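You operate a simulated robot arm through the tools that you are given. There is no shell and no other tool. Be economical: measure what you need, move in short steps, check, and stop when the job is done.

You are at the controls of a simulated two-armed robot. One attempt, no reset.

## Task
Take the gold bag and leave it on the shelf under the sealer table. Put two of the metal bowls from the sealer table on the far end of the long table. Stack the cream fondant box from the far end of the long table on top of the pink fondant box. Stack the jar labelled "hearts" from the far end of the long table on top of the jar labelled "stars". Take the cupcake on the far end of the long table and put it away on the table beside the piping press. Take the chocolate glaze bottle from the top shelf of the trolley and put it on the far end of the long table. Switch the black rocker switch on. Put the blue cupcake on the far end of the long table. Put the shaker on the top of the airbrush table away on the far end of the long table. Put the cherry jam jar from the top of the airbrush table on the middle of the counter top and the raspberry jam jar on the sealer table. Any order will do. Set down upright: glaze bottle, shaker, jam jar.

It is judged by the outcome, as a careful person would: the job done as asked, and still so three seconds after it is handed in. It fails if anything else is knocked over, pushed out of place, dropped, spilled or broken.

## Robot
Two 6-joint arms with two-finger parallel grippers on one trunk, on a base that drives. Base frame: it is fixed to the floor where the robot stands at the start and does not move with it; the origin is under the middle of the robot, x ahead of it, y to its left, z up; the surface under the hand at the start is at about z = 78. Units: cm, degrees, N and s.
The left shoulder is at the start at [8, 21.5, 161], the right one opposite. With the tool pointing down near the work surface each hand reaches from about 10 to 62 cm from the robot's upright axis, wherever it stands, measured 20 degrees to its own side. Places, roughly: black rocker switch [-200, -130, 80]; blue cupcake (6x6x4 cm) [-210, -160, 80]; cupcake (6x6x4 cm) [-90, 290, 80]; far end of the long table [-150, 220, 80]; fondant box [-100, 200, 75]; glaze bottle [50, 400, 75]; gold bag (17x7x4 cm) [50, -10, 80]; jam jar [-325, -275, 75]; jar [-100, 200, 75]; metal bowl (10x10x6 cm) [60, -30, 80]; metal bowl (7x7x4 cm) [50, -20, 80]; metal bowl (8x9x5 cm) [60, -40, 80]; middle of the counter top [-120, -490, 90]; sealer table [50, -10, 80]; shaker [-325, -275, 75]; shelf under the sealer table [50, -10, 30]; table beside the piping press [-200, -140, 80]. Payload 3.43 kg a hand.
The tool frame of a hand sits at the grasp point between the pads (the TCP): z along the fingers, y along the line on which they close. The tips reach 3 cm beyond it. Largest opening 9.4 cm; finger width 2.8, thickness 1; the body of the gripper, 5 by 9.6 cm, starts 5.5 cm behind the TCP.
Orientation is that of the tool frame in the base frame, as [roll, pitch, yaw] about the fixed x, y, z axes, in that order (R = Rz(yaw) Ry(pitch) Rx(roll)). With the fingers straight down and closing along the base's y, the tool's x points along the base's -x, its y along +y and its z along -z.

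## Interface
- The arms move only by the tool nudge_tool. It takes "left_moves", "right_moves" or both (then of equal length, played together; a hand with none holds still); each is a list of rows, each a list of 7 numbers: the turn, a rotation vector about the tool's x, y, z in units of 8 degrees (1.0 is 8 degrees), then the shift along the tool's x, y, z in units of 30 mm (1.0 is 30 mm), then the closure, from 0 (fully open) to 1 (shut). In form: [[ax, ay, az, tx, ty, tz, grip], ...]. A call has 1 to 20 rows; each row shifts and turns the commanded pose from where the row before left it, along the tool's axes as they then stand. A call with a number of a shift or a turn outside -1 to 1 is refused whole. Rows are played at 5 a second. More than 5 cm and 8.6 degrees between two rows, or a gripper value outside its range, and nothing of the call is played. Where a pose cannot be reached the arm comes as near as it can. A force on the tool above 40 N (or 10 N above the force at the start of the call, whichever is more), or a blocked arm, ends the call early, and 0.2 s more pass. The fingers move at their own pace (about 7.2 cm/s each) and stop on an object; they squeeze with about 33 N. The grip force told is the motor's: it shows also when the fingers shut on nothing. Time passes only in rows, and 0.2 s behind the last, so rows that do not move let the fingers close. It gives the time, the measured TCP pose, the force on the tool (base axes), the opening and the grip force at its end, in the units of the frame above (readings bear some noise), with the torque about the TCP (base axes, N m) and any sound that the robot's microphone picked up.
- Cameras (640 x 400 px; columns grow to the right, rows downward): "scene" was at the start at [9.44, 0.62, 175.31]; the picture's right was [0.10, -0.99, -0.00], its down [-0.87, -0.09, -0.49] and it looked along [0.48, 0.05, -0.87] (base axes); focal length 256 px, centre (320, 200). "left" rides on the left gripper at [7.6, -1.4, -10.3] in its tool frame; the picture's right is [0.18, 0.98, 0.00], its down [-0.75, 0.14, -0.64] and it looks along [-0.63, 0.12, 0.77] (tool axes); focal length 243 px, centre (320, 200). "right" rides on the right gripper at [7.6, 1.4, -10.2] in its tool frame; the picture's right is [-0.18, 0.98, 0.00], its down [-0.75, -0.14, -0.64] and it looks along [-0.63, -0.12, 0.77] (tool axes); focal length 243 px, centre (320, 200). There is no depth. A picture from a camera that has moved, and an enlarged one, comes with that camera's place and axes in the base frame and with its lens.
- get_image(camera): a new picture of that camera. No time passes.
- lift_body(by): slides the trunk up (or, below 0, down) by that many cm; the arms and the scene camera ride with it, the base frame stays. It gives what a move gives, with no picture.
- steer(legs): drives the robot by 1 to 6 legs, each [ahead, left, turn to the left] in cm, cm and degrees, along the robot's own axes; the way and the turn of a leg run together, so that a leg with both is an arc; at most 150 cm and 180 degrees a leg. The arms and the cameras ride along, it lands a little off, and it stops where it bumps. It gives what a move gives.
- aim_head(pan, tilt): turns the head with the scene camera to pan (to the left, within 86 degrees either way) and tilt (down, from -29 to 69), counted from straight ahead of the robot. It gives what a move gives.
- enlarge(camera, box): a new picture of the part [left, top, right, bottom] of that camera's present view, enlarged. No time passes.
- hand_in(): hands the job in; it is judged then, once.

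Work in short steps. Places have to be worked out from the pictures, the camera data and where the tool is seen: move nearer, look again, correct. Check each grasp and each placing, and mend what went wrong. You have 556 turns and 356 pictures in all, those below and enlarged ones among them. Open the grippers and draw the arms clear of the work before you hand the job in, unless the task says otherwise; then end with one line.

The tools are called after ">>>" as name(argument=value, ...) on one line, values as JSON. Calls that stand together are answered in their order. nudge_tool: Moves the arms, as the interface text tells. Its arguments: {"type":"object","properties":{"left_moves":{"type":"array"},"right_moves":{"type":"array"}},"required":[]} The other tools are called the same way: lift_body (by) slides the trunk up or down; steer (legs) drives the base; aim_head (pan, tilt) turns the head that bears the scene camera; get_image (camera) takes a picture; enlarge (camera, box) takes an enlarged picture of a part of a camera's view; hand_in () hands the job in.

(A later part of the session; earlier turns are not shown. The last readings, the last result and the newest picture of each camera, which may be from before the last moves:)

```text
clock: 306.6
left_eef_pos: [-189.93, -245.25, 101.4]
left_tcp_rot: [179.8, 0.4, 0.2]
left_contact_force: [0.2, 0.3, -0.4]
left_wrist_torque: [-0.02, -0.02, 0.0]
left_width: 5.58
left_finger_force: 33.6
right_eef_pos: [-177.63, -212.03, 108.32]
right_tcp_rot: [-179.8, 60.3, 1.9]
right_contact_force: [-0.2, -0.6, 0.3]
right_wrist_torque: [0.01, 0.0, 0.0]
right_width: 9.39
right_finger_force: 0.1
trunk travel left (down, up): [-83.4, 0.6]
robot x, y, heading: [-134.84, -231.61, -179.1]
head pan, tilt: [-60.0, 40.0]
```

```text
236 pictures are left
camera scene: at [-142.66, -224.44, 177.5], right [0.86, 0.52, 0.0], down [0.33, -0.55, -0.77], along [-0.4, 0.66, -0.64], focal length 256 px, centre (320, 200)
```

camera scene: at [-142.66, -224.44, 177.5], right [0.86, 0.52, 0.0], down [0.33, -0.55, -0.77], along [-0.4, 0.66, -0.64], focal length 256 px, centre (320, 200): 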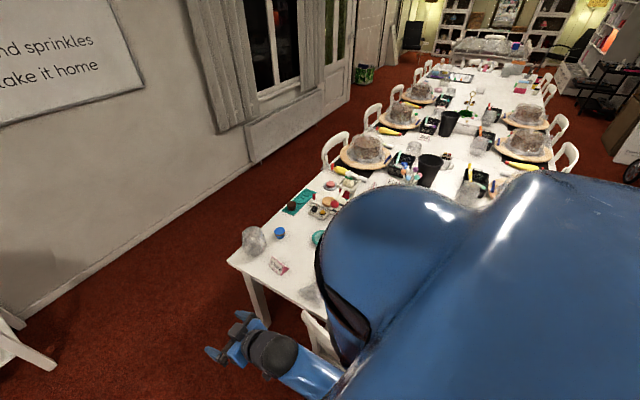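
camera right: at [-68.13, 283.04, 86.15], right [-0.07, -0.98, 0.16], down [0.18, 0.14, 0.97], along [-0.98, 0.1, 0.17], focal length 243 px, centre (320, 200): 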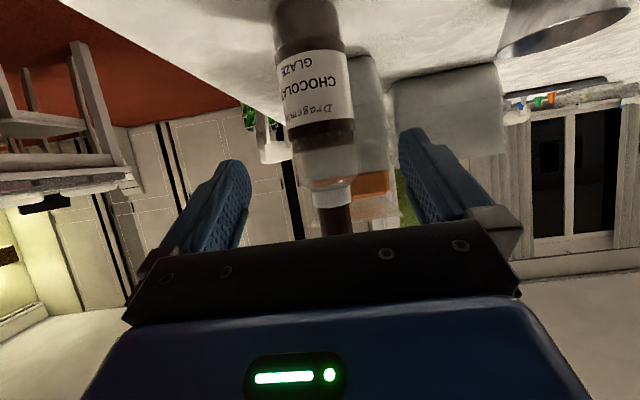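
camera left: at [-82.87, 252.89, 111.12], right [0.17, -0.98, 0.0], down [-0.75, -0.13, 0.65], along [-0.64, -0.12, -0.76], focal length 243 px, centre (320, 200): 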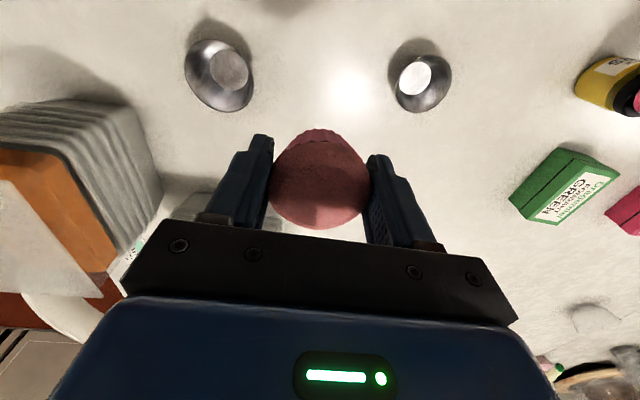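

Blue cupcake at about (-209,-156) near the table corner; an end chair stands near (-165,-195). Advance to x≈-193 and turn to face +y.

>>> steer(legs=[[60, 0, 0], [0, 0, -90]])

>>> aim_head(pan=0, tilt=45)

>>> get_image(camera="scene")

```text
clock: 313.9
left_eef_pos: [-208.15, -177.0, 101.42]
left_tcp_rot: [179.8, 0.2, -91.4]
left_contact_force: [0.3, -0.5, -0.2]
left_wrist_torque: [-0.01, -0.04, 0.02]
left_width: 5.57
left_finger_force: 33.4
right_eef_pos: [-175.16, -190.38, 108.37]
right_tcp_rot: [180.0, 60.3, -89.7]
right_contact_force: [0.0, -0.3, -0.1]
right_wrist_torque: [-0.01, 0.03, 0.01]
right_width: 9.41
right_finger_force: 0.1
trunk travel left (down, up): [-83.4, 0.6]
robot x, y, heading: [-196.17, -231.98, 89.4]
head pan, tilt: [-60.0, 40.0]
```

```text
clock: 315.2
left_eef_pos: [-208.13, -176.92, 101.44]
left_tcp_rot: [179.8, 0.4, -91.4]
left_contact_force: [-0.3, -0.3, -0.5]
left_wrist_torque: [0.0, 0.01, -0.01]
left_width: 5.58
left_finger_force: 33.5
right_eef_pos: [-175.26, -190.43, 108.31]
right_tcp_rot: [-180.0, 60.2, -89.7]
right_contact_force: [0.4, 0.4, 0.4]
right_wrist_torque: [0.01, 0.0, -0.01]
right_width: 9.43
right_finger_force: 0.0
trunk travel left (down, up): [-83.4, 0.6]
robot x, y, heading: [-195.99, -232.33, 89.1]
head pan, tilt: [0.0, 45.0]
```

```text
235 pictures are left
camera scene: at [-196.06, -221.13, 176.77], right [1.0, -0.01, 0.0], down [-0.01, -0.71, -0.71], along [0.01, 0.71, -0.71], focal length 256 px, centre (320, 200)
```

scene: 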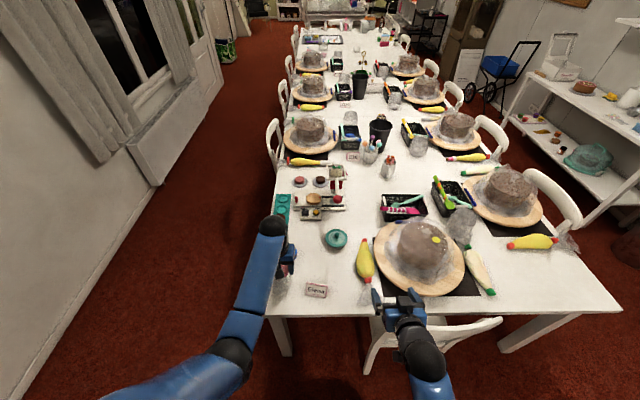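

Zoom in on the press area.

>>> enlarge(camera="scene", box=[250, 140, 400, 310])

>>> get_image(camera="left")

```text
2.35 times, centred on (325, 225) of scene
camera zoom: at [-196.06, -221.13, 176.77], right [1.0, -0.01, 0.0], down [-0.01, -0.71, -0.71], along [0.01, 0.71, -0.71], focal length 603 px, centre (308, 141)
```

zoom: 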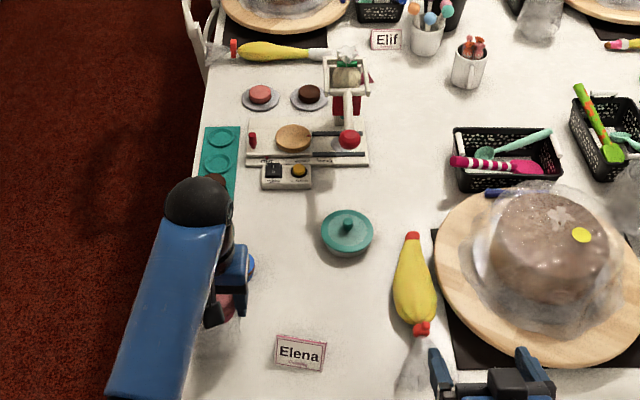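

```text
233 pictures are left
camera left: at [-206.8, -184.72, 111.6], right [-0.99, -0.16, 0.0], down [-0.12, 0.75, 0.65], along [-0.1, 0.64, -0.76], focal length 243 px, centre (320, 200)
```

left: 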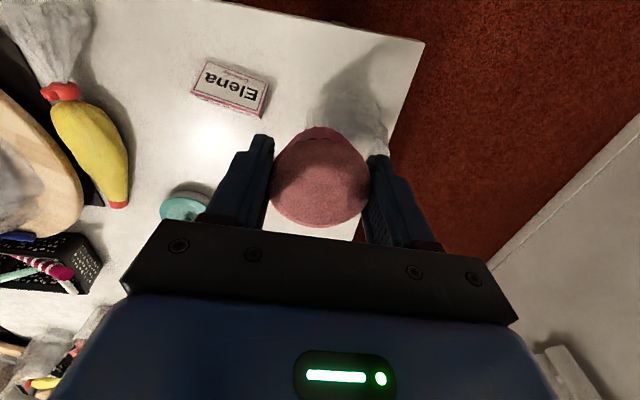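

The rocker switch is on the press's control box at ~(-202,-132). Best approach is from the free left side (x<-220), facing +x. Drive around there.

>>> steer(legs=[[0, 80, 0], [66, 0, 0], [0, 0, -89]])

>>> aim_head(pan=0, tilt=45)

>>> get_image(camera="scene")

```text
clock: 326.5
left_eef_pos: [-222.62, -152.19, 101.45]
left_tcp_rot: [179.8, 0.2, -178.9]
left_contact_force: [-0.1, -0.1, 0.0]
left_wrist_torque: [0.0, -0.02, -0.01]
left_width: 5.56
left_finger_force: 32.8
right_eef_pos: [-234.48, -185.48, 108.28]
right_tcp_rot: [-179.9, 60.2, -177.0]
right_contact_force: [-0.5, -0.3, -0.3]
right_wrist_torque: [-0.03, 0.01, -0.01]
right_width: 9.4
right_finger_force: 0.0
trunk travel left (down, up): [-83.4, 0.6]
robot x, y, heading: [-276.87, -166.78, 1.9]
head pan, tilt: [0.0, 45.0]
```

```text
clock: 327.1
left_eef_pos: [-222.6, -152.19, 101.45]
left_tcp_rot: [179.8, 0.3, -178.9]
left_contact_force: [0.6, -0.3, -1.1]
left_wrist_torque: [0.0, 0.01, 0.01]
left_width: 5.56
left_finger_force: 33.2
right_eef_pos: [-234.51, -185.55, 108.26]
right_tcp_rot: [-179.9, 60.2, -177.1]
right_contact_force: [-0.6, 0.4, -0.3]
right_wrist_torque: [-0.02, 0.01, -0.03]
right_width: 9.39
right_finger_force: 0.1
trunk travel left (down, up): [-83.4, 0.6]
robot x, y, heading: [-277.07, -166.3, 1.8]
head pan, tilt: [0.0, 45.0]
```

```text
232 pictures are left
camera scene: at [-266.18, -166.27, 176.77], right [0.03, -1.0, 0.0], down [-0.71, -0.02, -0.71], along [0.71, 0.02, -0.71], focal length 256 px, centre (320, 200)
```

scene: 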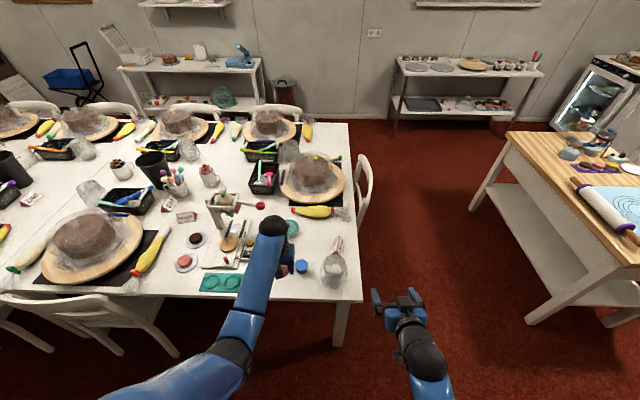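

Zoom on the press corner of the table.

>>> enlarge(camera="scene", box=[170, 180, 370, 310])

>>> get_image(camera="left")

```text
3.08 times, centred on (270, 245) of scene
camera zoom: at [-266.18, -166.27, 176.77], right [0.03, -1.0, 0.0], down [-0.71, -0.02, -0.71], along [0.71, 0.02, -0.71], focal length 789 px, centre (474, 62)
```

zoom: 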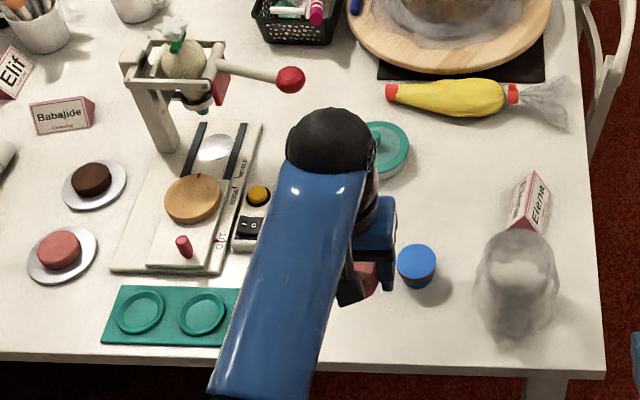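

```text
230 pictures are left
camera left: at [-230.17, -153.76, 111.59], right [-0.2, 0.98, 0.0], down [0.75, 0.15, 0.65], along [0.63, 0.13, -0.76], focal length 243 px, centre (320, 200)
```

left: 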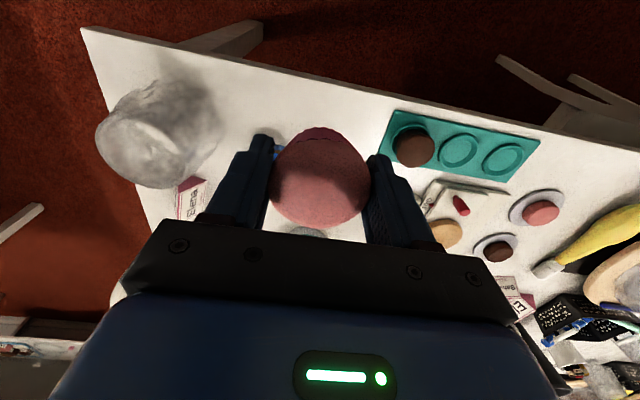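

Place spot chosen at (-200,-146) between the press box and the teal jar. Pull the right hand back a bit, drive forward 20 cm, and centre.

>>> nudge_tool(left_moves=[[0, 0, 0, -0.3, 0.6, 0, 1], [0, 0, 0, -0.3, 0.6, 0, 1], [0, 0, 0, -0.3, 0.6, 0, 1]], right_moves=[[0, 0, 0, 0.3, -0.5, -0.5, 0], [0, 0, 0, 0.3, -0.5, -0.5, 0], [0, 0, 0, 0.3, -0.5, -0.5, 0]])

>>> steer(legs=[[20, 0, -1.8]])

>>> lift_body(by=-12)

>>> get_image(camera="left")

>>> get_image(camera="scene")

```text
clock: 327.9
left_eef_pos: [-220.19, -146.68, 101.52]
left_tcp_rot: [179.9, 0.2, -178.9]
left_contact_force: [-0.6, -0.2, 0.3]
left_wrist_torque: [-0.01, 0.02, 0.02]
left_width: 5.58
left_finger_force: 33.0
right_eef_pos: [-239.0, -188.83, 108.81]
right_tcp_rot: [-179.3, 60.8, -173.7]
right_contact_force: [0.2, 0.3, 0.0]
right_wrist_torque: [0.03, 0.0, -0.01]
right_width: 9.4
right_finger_force: 0.0
trunk travel left (down, up): [-83.4, 0.6]
robot x, y, heading: [-276.82, -166.64, 2.0]
head pan, tilt: [0.0, 45.0]
```

```text
clock: 329.5
left_eef_pos: [-200.14, -147.58, 101.64]
left_tcp_rot: [179.9, 0.4, 179.9]
left_contact_force: [-0.1, -1.3, -1.0]
left_wrist_torque: [-0.01, -0.04, -0.01]
left_width: 5.59
left_finger_force: 32.6
right_eef_pos: [-219.91, -189.17, 108.73]
right_tcp_rot: [-179.5, 61.0, -175.1]
right_contact_force: [-0.4, -0.8, 0.1]
right_wrist_torque: [-0.01, 0.0, 0.02]
right_width: 9.41
right_finger_force: 0.2
trunk travel left (down, up): [-83.4, 0.6]
robot x, y, heading: [-257.18, -166.41, 0.7]
head pan, tilt: [0.0, 45.0]
```

```text
clock: 331.0
left_eef_pos: [-199.6, -147.46, 89.52]
left_tcp_rot: [179.8, 0.3, 180.0]
left_contact_force: [-1.4, -0.2, -1.5]
left_wrist_torque: [-0.02, 0.02, 0.0]
left_width: 5.56
left_finger_force: 32.9
right_eef_pos: [-219.36, -188.98, 96.63]
right_tcp_rot: [-179.6, 60.8, -174.9]
right_contact_force: [-0.2, 0.1, -0.4]
right_wrist_torque: [-0.01, 0.01, 0.01]
right_width: 9.4
right_finger_force: 0.1
trunk travel left (down, up): [-71.4, 12.6]
robot x, y, heading: [-257.22, -165.75, 0.5]
head pan, tilt: [0.0, 45.0]
```

```text
229 pictures are left
camera left: at [-207.28, -149.06, 99.6], right [-0.18, 0.98, 0.0], down [0.75, 0.14, 0.65], along [0.63, 0.12, -0.76], focal length 243 px, centre (320, 200)
```

left: 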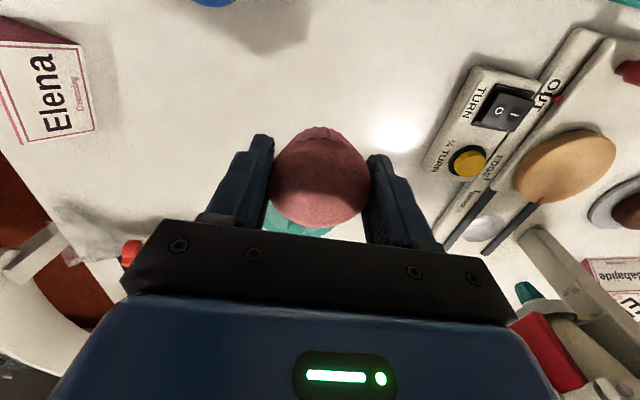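

```text
228 pictures are left
camera scene: at [-246.07, -166.07, 164.7], right [0.01, -1.0, 0.0], down [-0.71, -0.01, -0.71], along [0.71, 0.01, -0.71], focal length 256 px, centre (320, 200)
```

scene: 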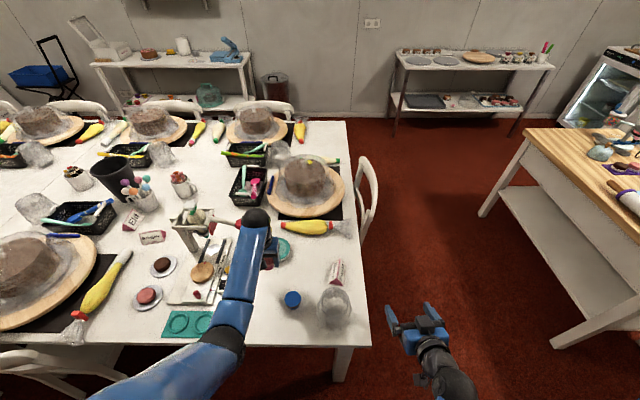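

Spot is clear. Lower 10 by trunk, then feel for contact.

>>> lift_body(by=-10.3)

>>> nudge_tool(left_moves=[[0, 0, 0, 0, 0, 0.1, 1], [0, 0, 0, 0, 0, 0.1, 1], [0, 0, 0, 0, 0, 0.08, 1], [0, 0, 0, 0, 0, 0, 1]])

```text
clock: 332.4
left_eef_pos: [-199.59, -147.55, 79.16]
left_tcp_rot: [179.8, 0.3, 179.9]
left_contact_force: [0.2, -0.7, 0.1]
left_wrist_torque: [-0.01, -0.03, 0.0]
left_width: 5.57
left_finger_force: 33.0
right_eef_pos: [-219.51, -189.11, 86.35]
right_tcp_rot: [-179.5, 60.8, -174.9]
right_contact_force: [-0.2, -0.1, 0.3]
right_wrist_torque: [0.01, 0.01, -0.01]
right_width: 9.41
right_finger_force: 0.1
trunk travel left (down, up): [-61.1, 22.9]
robot x, y, heading: [-257.31, -166.25, 0.8]
head pan, tilt: [0.0, 45.0]
```

```text
clock: 333.4
left_eef_pos: [-199.64, -147.53, 78.47]
left_tcp_rot: [179.9, 0.3, 179.9]
left_contact_force: [0.5, -1.2, 3.7]
left_wrist_torque: [-0.11, 0.07, 0.01]
left_width: 5.53
left_finger_force: 33.1
right_eef_pos: [-219.51, -189.04, 86.46]
right_tcp_rot: [-179.5, 60.8, -175.1]
right_contact_force: [-0.9, -0.7, -0.6]
right_wrist_torque: [-0.03, -0.02, -0.03]
right_width: 9.38
right_finger_force: 0.1
trunk travel left (down, up): [-61.1, 22.9]
robot x, y, heading: [-256.95, -166.08, 0.7]
head pan, tilt: [0.0, 45.0]
```

Contact with the table. Open and raise.

>>> nudge_tool(left_moves=[[0, 0, 0, 0, 0, 0, 0.6], [0, 0, 0, 0, 0, 0, 0.3], [0, 0, 0, 0, 0, 0, 0], [0, 0, 0, 0, 0, 0, 0]])

>>> lift_body(by=12)

>>> get_image(camera="left")

```text
clock: 334.4
left_eef_pos: [-199.64, -147.49, 78.4]
left_tcp_rot: [179.8, 0.3, 180.0]
left_contact_force: [-0.5, 0.0, 0.4]
left_wrist_torque: [-0.02, -0.03, -0.01]
left_width: 9.39
left_finger_force: 0.1
right_eef_pos: [-219.44, -189.07, 86.41]
right_tcp_rot: [-179.4, 60.9, -174.9]
right_contact_force: [0.1, -0.2, 0.5]
right_wrist_torque: [0.02, 0.0, 0.0]
right_width: 9.42
right_finger_force: 0.0
trunk travel left (down, up): [-61.1, 22.9]
robot x, y, heading: [-256.7, -166.23, 0.8]
head pan, tilt: [0.0, 45.0]
```

```text
clock: 335.9
left_eef_pos: [-199.71, -147.46, 90.31]
left_tcp_rot: [179.9, 0.3, 179.8]
left_contact_force: [-0.4, 0.8, -0.3]
left_wrist_torque: [-0.01, 0.0, 0.03]
left_width: 9.4
left_finger_force: 0.1
right_eef_pos: [-219.37, -189.15, 98.46]
right_tcp_rot: [-179.5, 60.8, -175.0]
right_contact_force: [-0.2, -0.4, 0.5]
right_wrist_torque: [0.01, -0.05, -0.05]
right_width: 9.41
right_finger_force: 0.1
trunk travel left (down, up): [-73.1, 10.9]
robot x, y, heading: [-257.18, -166.42, 0.5]
head pan, tilt: [0.0, 45.0]
```

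```text
227 pictures are left
camera left: at [-207.32, -149.02, 100.61], right [-0.18, 0.98, 0.0], down [0.75, 0.14, 0.65], along [0.64, 0.12, -0.76], focal length 243 px, centre (320, 200)
```

left: 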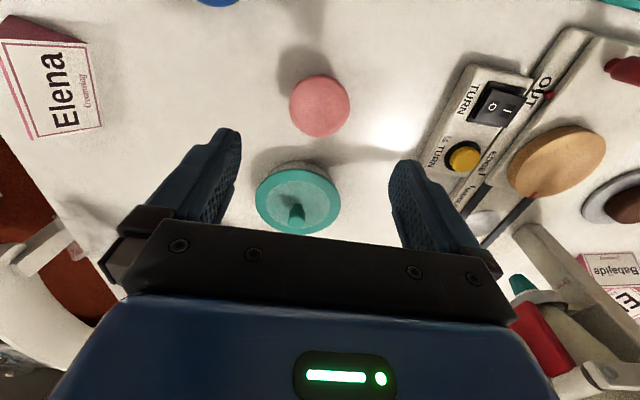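

Cupcake is put down beside the press. Now inspect the rocker switch.

>>> enlarge(camera="left", box=[410, 40, 580, 190])

```text
2.67 times, centred on (495, 115) of left
camera zoom: at [-207.32, -149.02, 100.61], right [-0.18, 0.98, 0.0], down [0.75, 0.14, 0.65], along [0.64, 0.12, -0.76], focal length 647 px, centre (-147, 427)
```

zoom: 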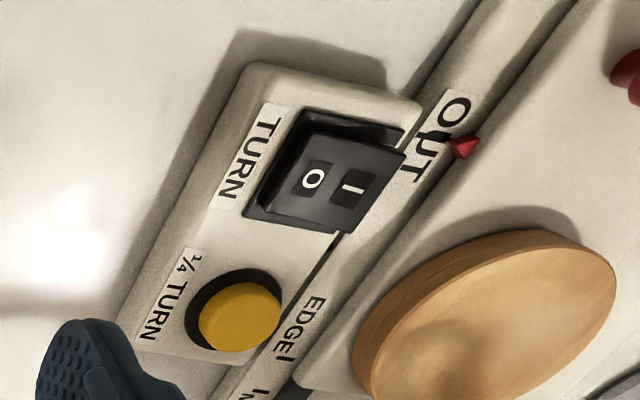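

The "I" side (toward +y, at ≈(-202.6,-131.5)) is raised; I'll press it with the +y finger of the open gripper. Move so that finger is above it.

>>> nudge_tool(left_moves=[[0, 0, 0, 0.25, 0.93, 0, 0], [0, 0, 0, 0.25, 0.93, 0, 0], [0, 0, 0, 0.25, 0.93, 0, 0], [0, 0, 0, 0.22, 0.93, 0, 0], [0, 0, 0, 0, 0, 0.5, 0], [0, 0, 0, 0, 0, 0.5, 0]])

>>> get_image(camera="left")

>>> enlarge(camera="scene", box=[160, 190, 320, 330])

```text
clock: 337.3
left_eef_pos: [-202.58, -136.46, 87.39]
left_tcp_rot: [179.8, 0.3, 179.9]
left_contact_force: [-0.4, 0.2, 0.8]
left_wrist_torque: [0.0, -0.03, -0.01]
left_width: 9.4
left_finger_force: 0.0
right_eef_pos: [-219.46, -189.12, 98.37]
right_tcp_rot: [-179.5, 60.7, -175.1]
right_contact_force: [-0.2, -0.1, -0.8]
right_wrist_torque: [-0.03, -0.02, 0.02]
right_width: 9.39
right_finger_force: 0.1
trunk travel left (down, up): [-73.1, 10.9]
robot x, y, heading: [-257.1, -165.93, 0.7]
head pan, tilt: [0.0, 45.0]
```

```text
225 pictures are left
camera left: at [-210.21, -137.94, 97.51], right [-0.18, 0.98, 0.0], down [0.75, 0.14, 0.65], along [0.64, 0.12, -0.76], focal length 243 px, centre (320, 200)
```

left: 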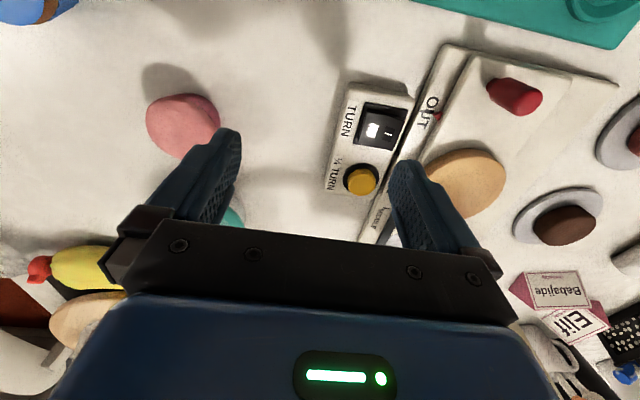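

```text
2.86 times, centred on (240, 260) of scene
camera zoom: at [-246.06, -166.09, 166.45], right [0.01, -1.0, 0.0], down [-0.71, -0.01, -0.71], along [0.71, 0.01, -0.71], focal length 732 px, centre (549, 29)
```

zoom: 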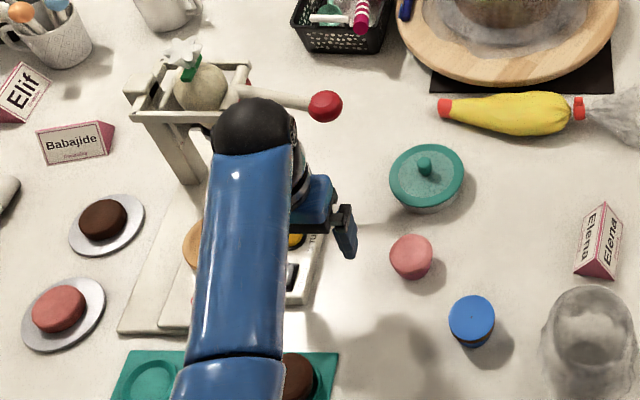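

Triangulated: I side at (-202.2,-130.2), z≈78. Shift +1.1 cm in y and lower to just above.

>>> nudge_tool(left_moves=[[0, 0, 0, -0.1, 0.38, 0, 0], [0, 0, 0, 0, 0, 0.6, 0], [0, 0, 0, 0, 0, 0.6, 0], [0, 0, 0, 0, 0, 0.4, 0], [0, 0, 0, 0, 0, 0, 0]])

>>> get_image(camera="left")

```text
clock: 338.5
left_eef_pos: [-202.2, -135.2, 82.5]
left_tcp_rot: [179.8, 0.3, 179.9]
left_contact_force: [-0.9, -0.3, -0.4]
left_wrist_torque: [0.0, 0.01, -0.03]
left_width: 9.4
left_finger_force: 0.1
right_eef_pos: [-219.58, -189.12, 98.48]
right_tcp_rot: [-179.5, 60.8, -174.9]
right_contact_force: [-1.0, -1.1, 0.0]
right_wrist_torque: [0.0, -0.02, -0.03]
right_width: 9.39
right_finger_force: 0.1
trunk travel left (down, up): [-73.1, 10.9]
robot x, y, heading: [-256.95, -166.16, 0.5]
head pan, tilt: [0.0, 45.0]
```

```text
223 pictures are left
camera left: at [-209.82, -136.75, 92.83], right [-0.18, 0.98, 0.0], down [0.75, 0.14, 0.65], along [0.64, 0.12, -0.76], focal length 243 px, centre (320, 200)
```

left: 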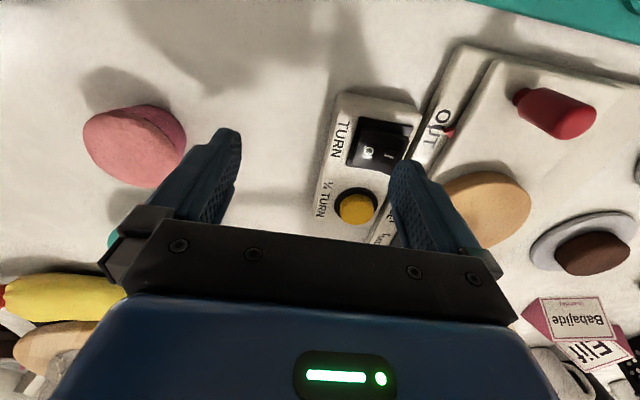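

The fingertip sits slightly outboard of the I mark; shift −0.7 cm and press down gently.

>>> nudge_tool(left_moves=[[0, 0, 0, 0, -0.23, 0, 0], [0, 0, 0, 0, 0, 0.15, 0], [0, 0, 0, 0, 0, 0.1, 0], [0, 0, 0, 0, 0, 0.1, 0], [0, 0, 0, 0, 0, 0, 0]])

>>> enlarge(camera="left", box=[300, 70, 480, 220])

```text
clock: 339.7
left_eef_pos: [-202.19, -135.85, 81.6]
left_tcp_rot: [179.9, 0.3, -179.9]
left_contact_force: [-0.9, 1.9, 3.6]
left_wrist_torque: [0.3, 0.09, 0.03]
left_width: 9.4
left_finger_force: 0.1
right_eef_pos: [-219.48, -188.99, 98.46]
right_tcp_rot: [-179.5, 60.8, -174.9]
right_contact_force: [0.7, 0.4, -0.4]
right_wrist_torque: [-0.01, -0.01, 0.01]
right_width: 9.41
right_finger_force: 0.1
trunk travel left (down, up): [-73.1, 10.9]
robot x, y, heading: [-257.36, -166.08, 0.6]
head pan, tilt: [0.0, 45.0]
```

```text
2.67 times, centred on (390, 145) of left
camera zoom: at [-209.9, -137.32, 91.81], right [-0.18, 0.98, 0.0], down [0.75, 0.14, 0.65], along [0.64, 0.12, -0.76], focal length 647 px, centre (133, 347)
```

zoom: 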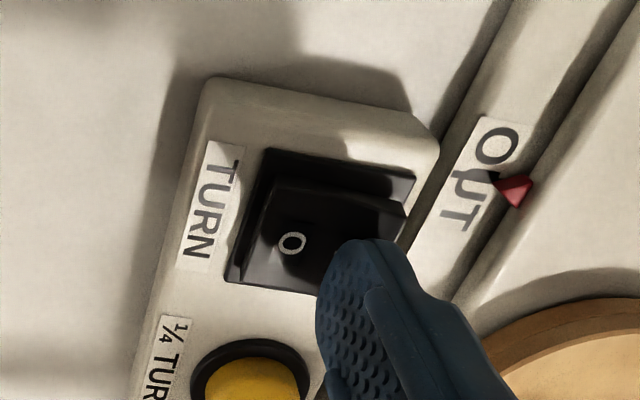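

Finger is on the I side with first contact. Press further.

>>> nudge_tool(left_moves=[[0, 0, 0, 0, 0, 0.1, 0], [0, 0, 0, 0, 0, 0.1, 0], [0, 0, 0, 0, 0, 0.1, 0], [0, 0, 0, 0, 0, 0, 0]])

>>> enlarge(camera="left", box=[300, 70, 480, 220])

```text
clock: 340.6
left_eef_pos: [-202.12, -135.7, 81.33]
left_tcp_rot: [179.4, 0.9, -179.8]
left_contact_force: [-12.2, -1.0, 25.2]
left_wrist_torque: [1.18, 0.81, 0.62]
left_width: 9.38
left_finger_force: 0.0
right_eef_pos: [-219.75, -189.08, 98.41]
right_tcp_rot: [-179.7, 60.9, -174.8]
right_contact_force: [0.3, -0.1, 0.6]
right_wrist_torque: [0.04, 0.01, 0.0]
right_width: 9.41
right_finger_force: 0.1
trunk travel left (down, up): [-73.1, 10.9]
robot x, y, heading: [-256.97, -166.31, 0.7]
head pan, tilt: [0.0, 45.0]
stopped in row 4 (left hand): the force on the tool passed its limit at 43 N (the readings are from after the stop); the commanded pose is now the measured one
```

```text
2.67 times, centred on (390, 145) of left
camera zoom: at [-209.86, -137.22, 91.48], right [-0.19, 0.98, 0.01], down [0.74, 0.14, 0.66], along [0.64, 0.13, -0.75], focal length 647 px, centre (133, 347)
```

zoom: 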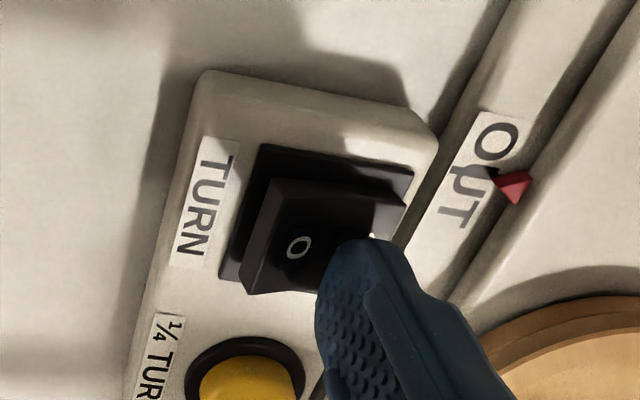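

The rocker appears to have tilted (O side now raised). Lift and inspect.

>>> nudge_tool(left_moves=[[0, 0, 0, 0, 0, -0.5, 0], [0, 0, 0, 0, 0, -0.8, 0], [0, 0, 0, 0, 0, -0.8, 0], [0, 0, 0, 0, -0.9, 0, 0], [0, 0, 0, 0, -0.9, 0, 0]])

>>> enlarge(camera="left", box=[340, 60, 520, 200])

```text
clock: 341.8
left_eef_pos: [-202.11, -141.28, 87.37]
left_tcp_rot: [179.5, 0.8, -180.0]
left_contact_force: [-0.4, -1.1, 0.8]
left_wrist_torque: [0.02, 0.01, 0.01]
left_width: 9.41
left_finger_force: 0.0
right_eef_pos: [-219.46, -189.17, 98.48]
right_tcp_rot: [-179.6, 60.7, -175.0]
right_contact_force: [0.2, -0.3, 0.3]
right_wrist_torque: [0.01, -0.01, 0.04]
right_width: 9.43
right_finger_force: 0.1
trunk travel left (down, up): [-73.1, 10.9]
robot x, y, heading: [-257.33, -165.94, 0.5]
head pan, tilt: [0.0, 45.0]
```

```text
2.86 times, centred on (430, 130) of left
camera zoom: at [-209.85, -142.83, 97.54], right [-0.18, 0.98, 0.01], down [0.74, 0.14, 0.65], along [0.64, 0.12, -0.76], focal length 693 px, centre (6, 400)
```

zoom: 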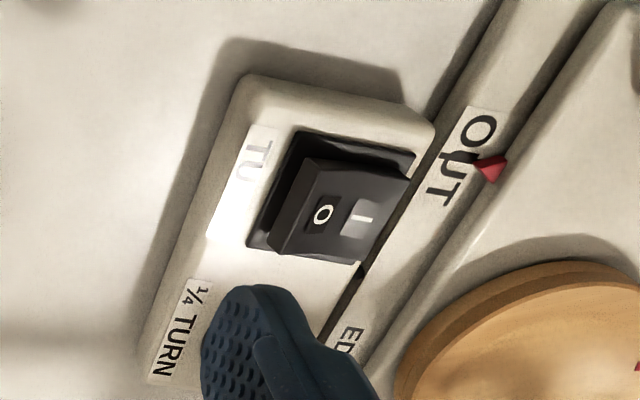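

The rocker has flipped: I side pressed, O side raised. Now move the left hand above the blue cupcake.

>>> nudge_tool(left_moves=[[0, 0, 0, 0.33, -0.85, -0.1, 0], [0, 0, 0, 0.33, -0.85, -0.1, 0], [0, 0, 0, 0.33, -0.85, -0.1, 0], [0, 0, 0, 0.33, -0.85, -0.1, 0], [0, 0, 0, 0.33, -0.85, -0.1, 0], [0, 0, 0, 0.33, -0.85, -0.1, 0]])

>>> get_image(camera="left")

```text
clock: 343.2
left_eef_pos: [-208.01, -156.42, 88.76]
left_tcp_rot: [179.5, 0.8, 179.9]
left_contact_force: [0.6, -0.1, 0.9]
left_wrist_torque: [-0.01, -0.02, -0.01]
left_width: 9.38
left_finger_force: 0.1
right_eef_pos: [-219.41, -189.05, 98.34]
right_tcp_rot: [-179.5, 60.8, -174.9]
right_contact_force: [-0.1, -0.3, -0.2]
right_wrist_torque: [-0.03, 0.01, -0.03]
right_width: 9.42
right_finger_force: 0.0
trunk travel left (down, up): [-73.1, 10.9]
robot x, y, heading: [-257.08, -166.26, 0.7]
head pan, tilt: [0.0, 45.0]
```

```text
219 pictures are left
camera left: at [-215.71, -157.93, 98.94], right [-0.18, 0.98, 0.01], down [0.74, 0.14, 0.65], along [0.64, 0.12, -0.76], focal length 243 px, centre (320, 200)
```

left: 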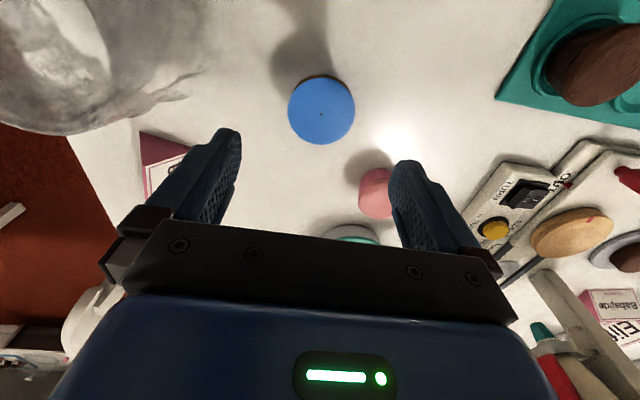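

Blue cupcake centred. Lower and grip.

>>> lift_body(by=-10.3)

>>> nudge_tool(left_moves=[[0, 0, 0, 0, 0, 0, 0.3], [0, 0, 0, 0, 0, 0, 0.6], [0, 0, 0, 0, 0, 0, 1], [0, 0, 0, 0, 0, 0, 1], [0, 0, 0, 0, 0, 0, 1]])

>>> lift_body(by=20)

>>> get_image(camera="left")

>>> get_image(camera="scene")

```text
clock: 344.6
left_eef_pos: [-207.85, -156.34, 78.55]
left_tcp_rot: [179.5, 0.9, -179.9]
left_contact_force: [-0.2, 0.0, 0.5]
left_wrist_torque: [0.01, -0.02, 0.02]
left_width: 9.41
left_finger_force: 0.1
right_eef_pos: [-219.43, -189.02, 88.11]
right_tcp_rot: [-179.4, 60.8, -174.8]
right_contact_force: [-1.1, -0.3, 0.5]
right_wrist_torque: [-0.01, -0.03, -0.01]
right_width: 9.4
right_finger_force: 0.1
trunk travel left (down, up): [-62.8, 21.2]
robot x, y, heading: [-257.32, -165.96, 0.5]
head pan, tilt: [0.0, 45.0]
```

```text
clock: 345.8
left_eef_pos: [-207.98, -156.31, 78.53]
left_tcp_rot: [179.6, 0.8, -180.0]
left_contact_force: [-0.1, 0.6, -0.2]
left_wrist_torque: [-0.05, 0.0, 0.01]
left_width: 5.56
left_finger_force: 33.0
right_eef_pos: [-219.53, -188.98, 88.16]
right_tcp_rot: [-179.5, 60.8, -174.9]
right_contact_force: [0.1, 0.4, -0.7]
right_wrist_torque: [0.01, -0.04, -0.02]
right_width: 9.4
right_finger_force: 0.0
trunk travel left (down, up): [-62.8, 21.2]
robot x, y, heading: [-257.11, -165.83, 0.7]
head pan, tilt: [0.0, 45.0]
```

```text
clock: 348.0
left_eef_pos: [-207.88, -156.26, 98.65]
left_tcp_rot: [179.6, 0.8, 180.0]
left_contact_force: [0.8, 0.4, 0.0]
left_wrist_torque: [-0.02, 0.0, 0.0]
left_width: 5.55
left_finger_force: 33.0
right_eef_pos: [-219.57, -189.14, 108.15]
right_tcp_rot: [-179.5, 60.7, -175.0]
right_contact_force: [-0.2, 0.0, -0.2]
right_wrist_torque: [0.0, -0.01, -0.01]
right_width: 9.43
right_finger_force: 0.1
trunk travel left (down, up): [-82.8, 1.2]
robot x, y, heading: [-257.24, -166.41, 0.7]
head pan, tilt: [0.0, 45.0]
```

```text
218 pictures are left
camera left: at [-215.66, -157.86, 108.66], right [-0.18, 0.98, 0.01], down [0.74, 0.14, 0.65], along [0.64, 0.12, -0.76], focal length 243 px, centre (320, 200)
```

left: 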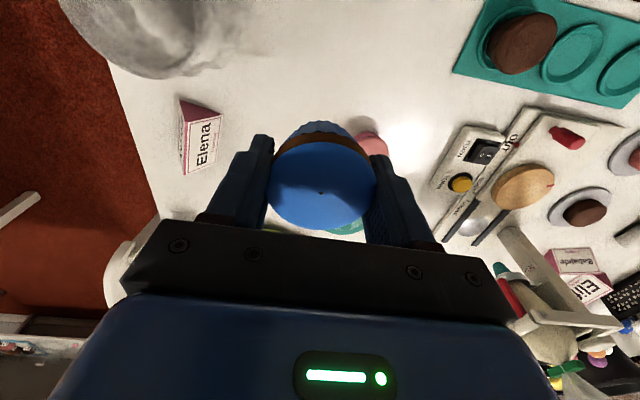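

```text
217 pictures are left
camera scene: at [-246.1, -166.05, 176.21], right [0.01, -1.0, 0.0], down [-0.71, -0.01, -0.71], along [0.71, 0.01, -0.71], focal length 256 px, centre (320, 200)
```

scene: 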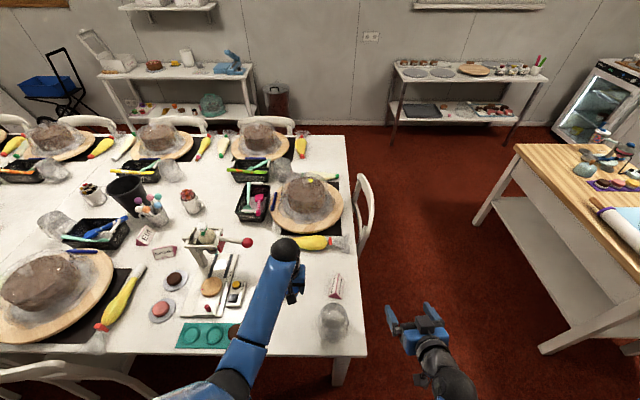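

Blue cupcake held. Back away and turn toward the airbrush table.

>>> steer(legs=[[-22, 0, 0], [0, 0, -110]])

>>> aim_head(pan=-10, tilt=35)

>>> get_image(camera="scene")

```text
clock: 354.3
left_eef_pos: [-287.48, -215.91, 98.56]
left_tcp_rot: [179.6, 0.7, 68.8]
left_contact_force: [-0.8, -0.3, -1.2]
left_wrist_torque: [-0.02, 0.0, 0.01]
left_width: 5.48
left_finger_force: 33.3
right_eef_pos: [-313.8, -193.35, 108.08]
right_tcp_rot: [-179.5, 60.8, 74.1]
right_contact_force: [0.4, 0.3, 0.2]
right_wrist_torque: [0.01, 0.01, -0.02]
right_width: 9.43
right_finger_force: 0.0
trunk travel left (down, up): [-82.8, 1.2]
robot x, y, heading: [-278.8, -166.34, -110.4]
head pan, tilt: [0.0, 45.0]
```

```text
clock: 355.0
left_eef_pos: [-287.36, -215.79, 98.51]
left_tcp_rot: [179.6, 0.9, 68.9]
left_contact_force: [0.7, -0.4, -0.9]
left_wrist_torque: [-0.01, -0.01, -0.01]
left_width: 5.48
left_finger_force: 33.7
right_eef_pos: [-313.82, -193.24, 108.19]
right_tcp_rot: [-179.4, 60.8, 74.1]
right_contact_force: [-0.3, 0.5, 0.3]
right_wrist_torque: [0.0, 0.02, -0.01]
right_width: 9.4
right_finger_force: 0.1
trunk travel left (down, up): [-82.8, 1.2]
robot x, y, heading: [-279.21, -166.36, -110.3]
head pan, tilt: [-10.0, 35.0]
```

```text
216 pictures are left
camera scene: at [-284.5, -176.84, 177.64], right [-0.86, 0.5, 0.0], down [0.29, 0.5, -0.82], along [-0.41, -0.71, -0.57], focal length 256 px, centre (320, 200)
```

scene: 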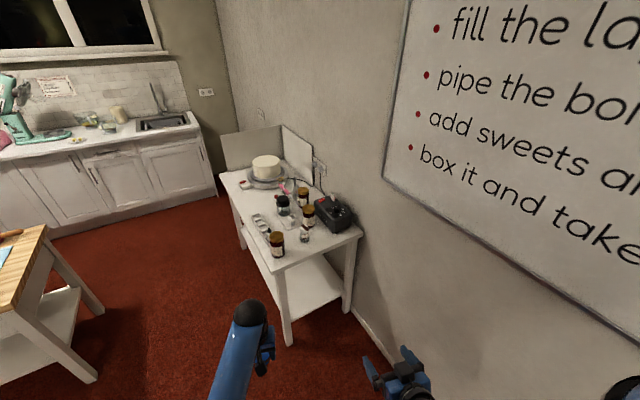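

>>> enlarge(camera="scene", box=[210, 140, 370, 280])

```text
2.86 times, centred on (290, 210) of scene
camera zoom: at [-284.5, -176.84, 177.64], right [-0.86, 0.5, 0.0], down [0.29, 0.5, -0.82], along [-0.41, -0.71, -0.57], focal length 732 px, centre (406, 171)
```

zoom: 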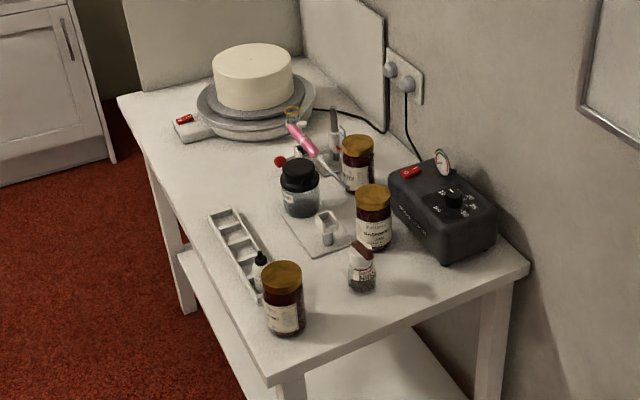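

The shaker (brown top) is at about (-330,-273), jam jars at (-313,-271), (-339,-284), (-344,-304). Bring the right hand to vertical and drive to the +y side of that table.

>>> nudge_tool(right_moves=[[0, 0.94, 0, 0.3, 0, 0.15, 0], [0, 0.94, 0, 0.3, 0, 0.15, 0], [0, 0.94, 0, 0.3, 0, 0.2, 0], [0, 0.94, 0, 0.2, 0, 0.3, 0], [0, 0.94, 0, 0.1, 0, 0.3, 0], [0, 0.94, 0, 0, 0, 0.3, 0], [0, 0.94, 0, 0, 0, 0.3, 0], [0, 0.94, 0, 0, 0, 0.3, 0]])

>>> steer(legs=[[0, 0, 20], [0, -25, 0], [56, 0, 0]])

>>> aim_head(pan=-15, tilt=50)

>>> get_image(camera="scene")

>>> get_image(camera="right")

```text
clock: 356.8
left_eef_pos: [-287.49, -215.88, 98.54]
left_tcp_rot: [179.6, 0.7, 68.8]
left_contact_force: [-0.9, 0.2, -0.9]
left_wrist_torque: [0.01, 0.0, 0.04]
left_width: 5.47
left_finger_force: 33.0
right_eef_pos: [-314.07, -193.93, 100.39]
right_tcp_rot: [-179.7, 0.4, 73.6]
right_contact_force: [0.2, 0.9, -0.1]
right_wrist_torque: [-0.02, -0.01, -0.01]
right_width: 9.43
right_finger_force: 0.1
trunk travel left (down, up): [-82.8, 1.2]
robot x, y, heading: [-278.79, -166.37, -110.4]
head pan, tilt: [-10.0, 35.0]
```

```text
clock: 362.5
left_eef_pos: [-295.37, -271.57, 98.58]
left_tcp_rot: [179.6, 0.8, 88.4]
left_contact_force: [0.1, -0.2, 0.2]
left_wrist_torque: [-0.02, 0.02, 0.02]
left_width: 5.48
left_finger_force: 32.6
right_eef_pos: [-327.7, -259.84, 100.61]
right_tcp_rot: [-179.7, 0.6, 93.1]
right_contact_force: [1.2, -0.3, -0.2]
right_wrist_torque: [0.0, 0.01, 0.01]
right_width: 9.4
right_finger_force: 0.1
trunk travel left (down, up): [-82.8, 1.2]
robot x, y, heading: [-303.88, -222.25, -90.8]
head pan, tilt: [-10.0, 35.0]
```

```text
clock: 363.2
left_eef_pos: [-295.21, -271.77, 98.58]
left_tcp_rot: [179.5, 0.8, 88.6]
left_contact_force: [1.0, 1.2, -0.9]
left_wrist_torque: [0.0, 0.01, 0.01]
left_width: 5.46
left_finger_force: 32.6
right_eef_pos: [-327.71, -259.99, 100.52]
right_tcp_rot: [-179.7, 0.6, 93.1]
right_contact_force: [-0.1, 0.3, 0.6]
right_wrist_torque: [0.01, 0.02, 0.03]
right_width: 9.39
right_finger_force: 0.1
trunk travel left (down, up): [-82.8, 1.2]
robot x, y, heading: [-303.7, -222.34, -90.8]
head pan, tilt: [-15.0, 50.0]
```

```text
214 pictures are left
camera scene: at [-306.01, -232.76, 175.48], right [-0.96, 0.27, 0.0], down [0.21, 0.74, -0.64], along [-0.17, -0.62, -0.77], focal length 256 px, centre (320, 200)
```

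scene: 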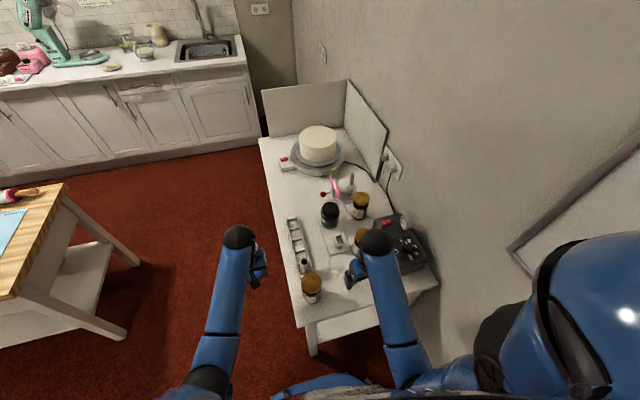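

```text
213 pictures are left
camera right: at [-326.58, -252.18, 110.58], right [0.99, -0.13, 0.0], down [-0.1, -0.75, 0.65], along [-0.09, -0.65, -0.76], focal length 243 px, centre (320, 200)
```

right: 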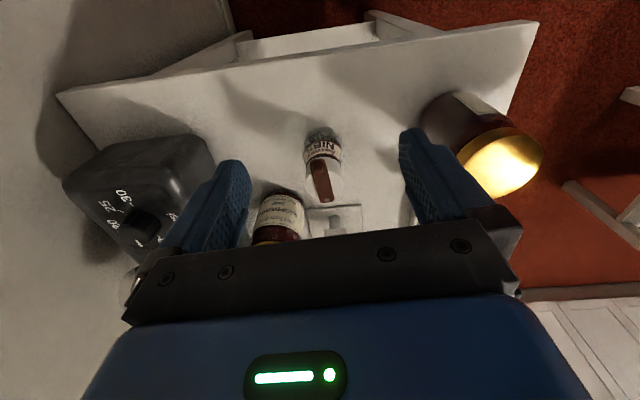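

Shaker at ≈(-329.2,-272). Move over it and lower 10.

>>> nudge_tool(right_moves=[[0, 0, 0, -0.8, -0.14, 0, 0], [0, 0, 0, -0.8, -0.14, 0, 0], [0, 0, 0, -0.8, -0.14, 0, 0], [0, 0, 0, -0.8, -0.14, 0, 0], [0, 0, 0, -0.8, -0.14, 0, 0]])

>>> lift_body(by=-9)

>>> get_image(camera="right")

```text
clock: 364.4
left_eef_pos: [-295.12, -271.79, 98.41]
left_tcp_rot: [179.6, 0.7, 88.5]
left_contact_force: [-0.5, -1.0, -0.4]
left_wrist_torque: [0.03, 0.08, 0.02]
left_width: 5.45
left_finger_force: 33.1
right_eef_pos: [-329.21, -272.34, 100.63]
right_tcp_rot: [-179.7, 0.5, 93.2]
right_contact_force: [0.5, 0.2, -0.3]
right_wrist_torque: [0.0, 0.0, 0.01]
right_width: 9.4
right_finger_force: 0.1
trunk travel left (down, up): [-82.8, 1.2]
robot x, y, heading: [-303.86, -222.11, -91.0]
head pan, tilt: [-15.0, 50.0]
```

```text
clock: 365.7
left_eef_pos: [-295.25, -271.71, 89.51]
left_tcp_rot: [179.6, 0.8, 88.5]
left_contact_force: [0.1, 1.4, 0.2]
left_wrist_torque: [-0.01, 0.0, 0.0]
left_width: 5.47
left_finger_force: 32.6
right_eef_pos: [-329.21, -272.13, 91.76]
right_tcp_rot: [-179.7, 0.6, 93.2]
right_contact_force: [-0.1, 0.3, 0.1]
right_wrist_torque: [0.0, -0.04, -0.02]
right_width: 9.37
right_finger_force: 0.0
trunk travel left (down, up): [-73.8, 10.2]
robot x, y, heading: [-303.86, -222.26, -91.1]
head pan, tilt: [-15.0, 50.0]
```

```text
212 pictures are left
camera right: at [-328.11, -264.35, 101.82], right [0.99, -0.13, 0.0], down [-0.1, -0.75, 0.65], along [-0.09, -0.65, -0.76], focal length 243 px, centre (320, 200)
```

right: 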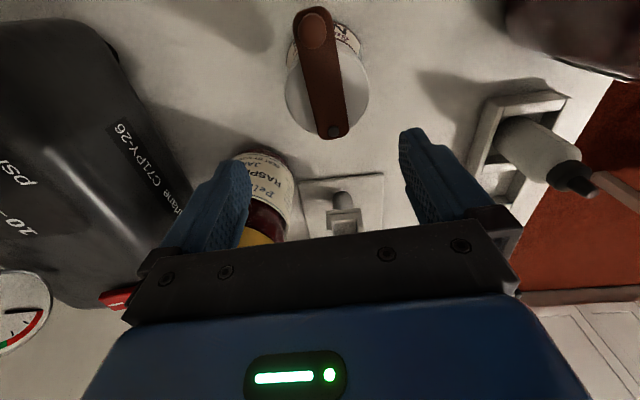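

Raspberry jar identified at left-back. Shift +1.5 cm y, +0.7 x for the shaker and lower 5 more, look again.

>>> nudge_tool(right_moves=[[0, 0, 0, 0.25, 0.12, 0, 0], [0, 0, 0, 0.25, 0.12, 0, 0], [0, 0, 0, 0, 0, 0, 0]])

>>> lift_body(by=-4)

>>> get_image(camera="right")

>>> enlarge(camera="scene", box=[270, 160, 450, 330])

```text
clock: 366.5
left_eef_pos: [-295.2, -271.73, 89.49]
left_tcp_rot: [179.6, 0.7, 88.6]
left_contact_force: [0.4, 0.5, -1.3]
left_wrist_torque: [0.02, 0.03, -0.01]
left_width: 5.45
left_finger_force: 32.8
right_eef_pos: [-328.66, -270.47, 91.74]
right_tcp_rot: [-179.7, 0.7, 93.2]
right_contact_force: [0.1, 0.7, -0.5]
right_wrist_torque: [0.02, -0.04, 0.0]
right_width: 9.43
right_finger_force: 0.0
trunk travel left (down, up): [-73.8, 10.2]
robot x, y, heading: [-303.59, -221.99, -90.8]
head pan, tilt: [-15.0, 50.0]
```

```text
clock: 367.3
left_eef_pos: [-295.27, -271.78, 85.53]
left_tcp_rot: [179.6, 0.8, 88.6]
left_contact_force: [0.2, -0.6, -0.3]
left_wrist_torque: [0.03, -0.03, 0.01]
left_width: 5.48
left_finger_force: 32.6
right_eef_pos: [-328.62, -270.52, 87.75]
right_tcp_rot: [-179.8, 0.6, 93.1]
right_contact_force: [0.2, 0.1, -1.3]
right_wrist_torque: [0.02, 0.0, 0.01]
right_width: 9.39
right_finger_force: 0.0
trunk travel left (down, up): [-69.8, 14.2]
robot x, y, heading: [-303.56, -222.45, -90.9]
head pan, tilt: [-15.0, 50.0]
```

```text
211 pictures are left
camera right: at [-327.51, -262.77, 97.83], right [0.99, -0.13, 0.0], down [-0.1, -0.75, 0.65], along [-0.09, -0.65, -0.76], focal length 243 px, centre (320, 200)
```

right: 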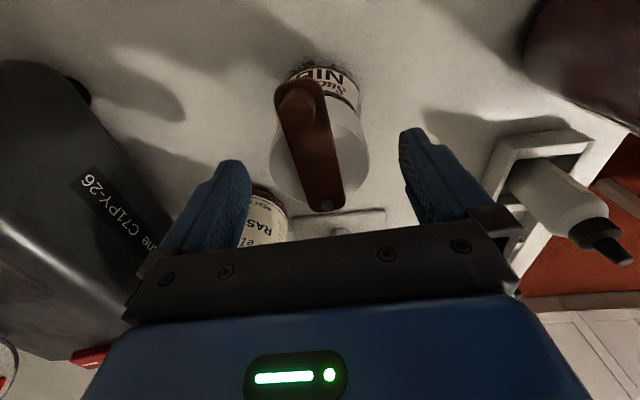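

```text
2.35 times, centred on (360, 245) of scene
camera zoom: at [-306.0, -232.75, 162.48], right [-0.96, 0.27, 0.0], down [0.21, 0.74, -0.64], along [-0.17, -0.62, -0.77], focal length 603 px, centre (226, 94)
```

zoom: 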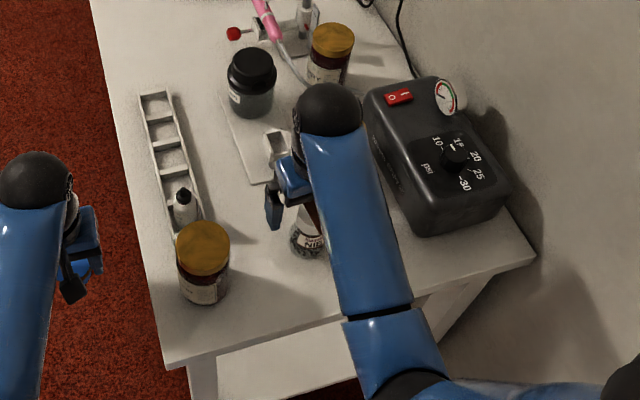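

Fine-tune −0.7 cm in y and lower 7, then close.

>>> nudge_tool(right_moves=[[0, 0, 0, -0.22, 0.03, 0, 0], [0, 0, 0, 0, 0, 0, 0]])

>>> lift_body(by=-7)

>>> get_image(camera="right")

```text
clock: 367.9
left_eef_pos: [-295.15, -271.79, 85.47]
left_tcp_rot: [179.7, 0.8, 88.5]
left_contact_force: [0.0, -0.2, -0.9]
left_wrist_torque: [0.01, 0.01, -0.01]
left_width: 5.45
left_finger_force: 33.4
right_eef_pos: [-328.47, -271.31, 87.69]
right_tcp_rot: [-179.7, 0.7, 93.2]
right_contact_force: [0.8, -0.4, 0.2]
right_wrist_torque: [0.01, 0.01, -0.01]
right_width: 9.42
right_finger_force: 0.0
trunk travel left (down, up): [-69.8, 14.2]
robot x, y, heading: [-304.2, -222.14, -90.9]
head pan, tilt: [-15.0, 50.0]
```

```text
clock: 368.6
left_eef_pos: [-295.24, -271.5, 81.45]
left_tcp_rot: [179.7, 0.9, 88.5]
left_contact_force: [-0.3, -0.9, 0.3]
left_wrist_torque: [0.01, 0.04, 0.01]
left_width: 5.46
left_finger_force: 33.2
right_eef_pos: [-328.53, -271.44, 84.31]
right_tcp_rot: [-179.5, 1.3, 93.2]
right_contact_force: [-1.1, 3.2, 9.8]
right_wrist_torque: [0.07, -0.05, 0.01]
right_width: 9.42
right_finger_force: 0.1
trunk travel left (down, up): [-65.7, 18.3]
robot x, y, heading: [-303.57, -222.14, -90.5]
head pan, tilt: [-15.0, 50.0]
stopped: the force on the tool passed its limit at 61 N (the readings are from after the stop); the commanded pose is now the measured one
```

```text
209 pictures are left
camera right: at [-327.37, -263.51, 94.25], right [0.99, -0.13, 0.0], down [-0.1, -0.74, 0.66], along [-0.09, -0.66, -0.75], focal length 243 px, centre (320, 200)
```

right: 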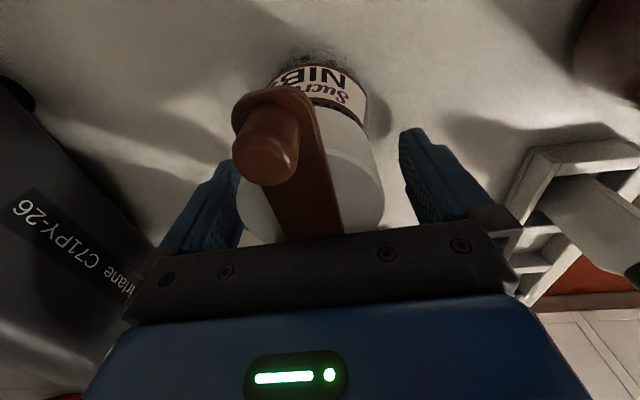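

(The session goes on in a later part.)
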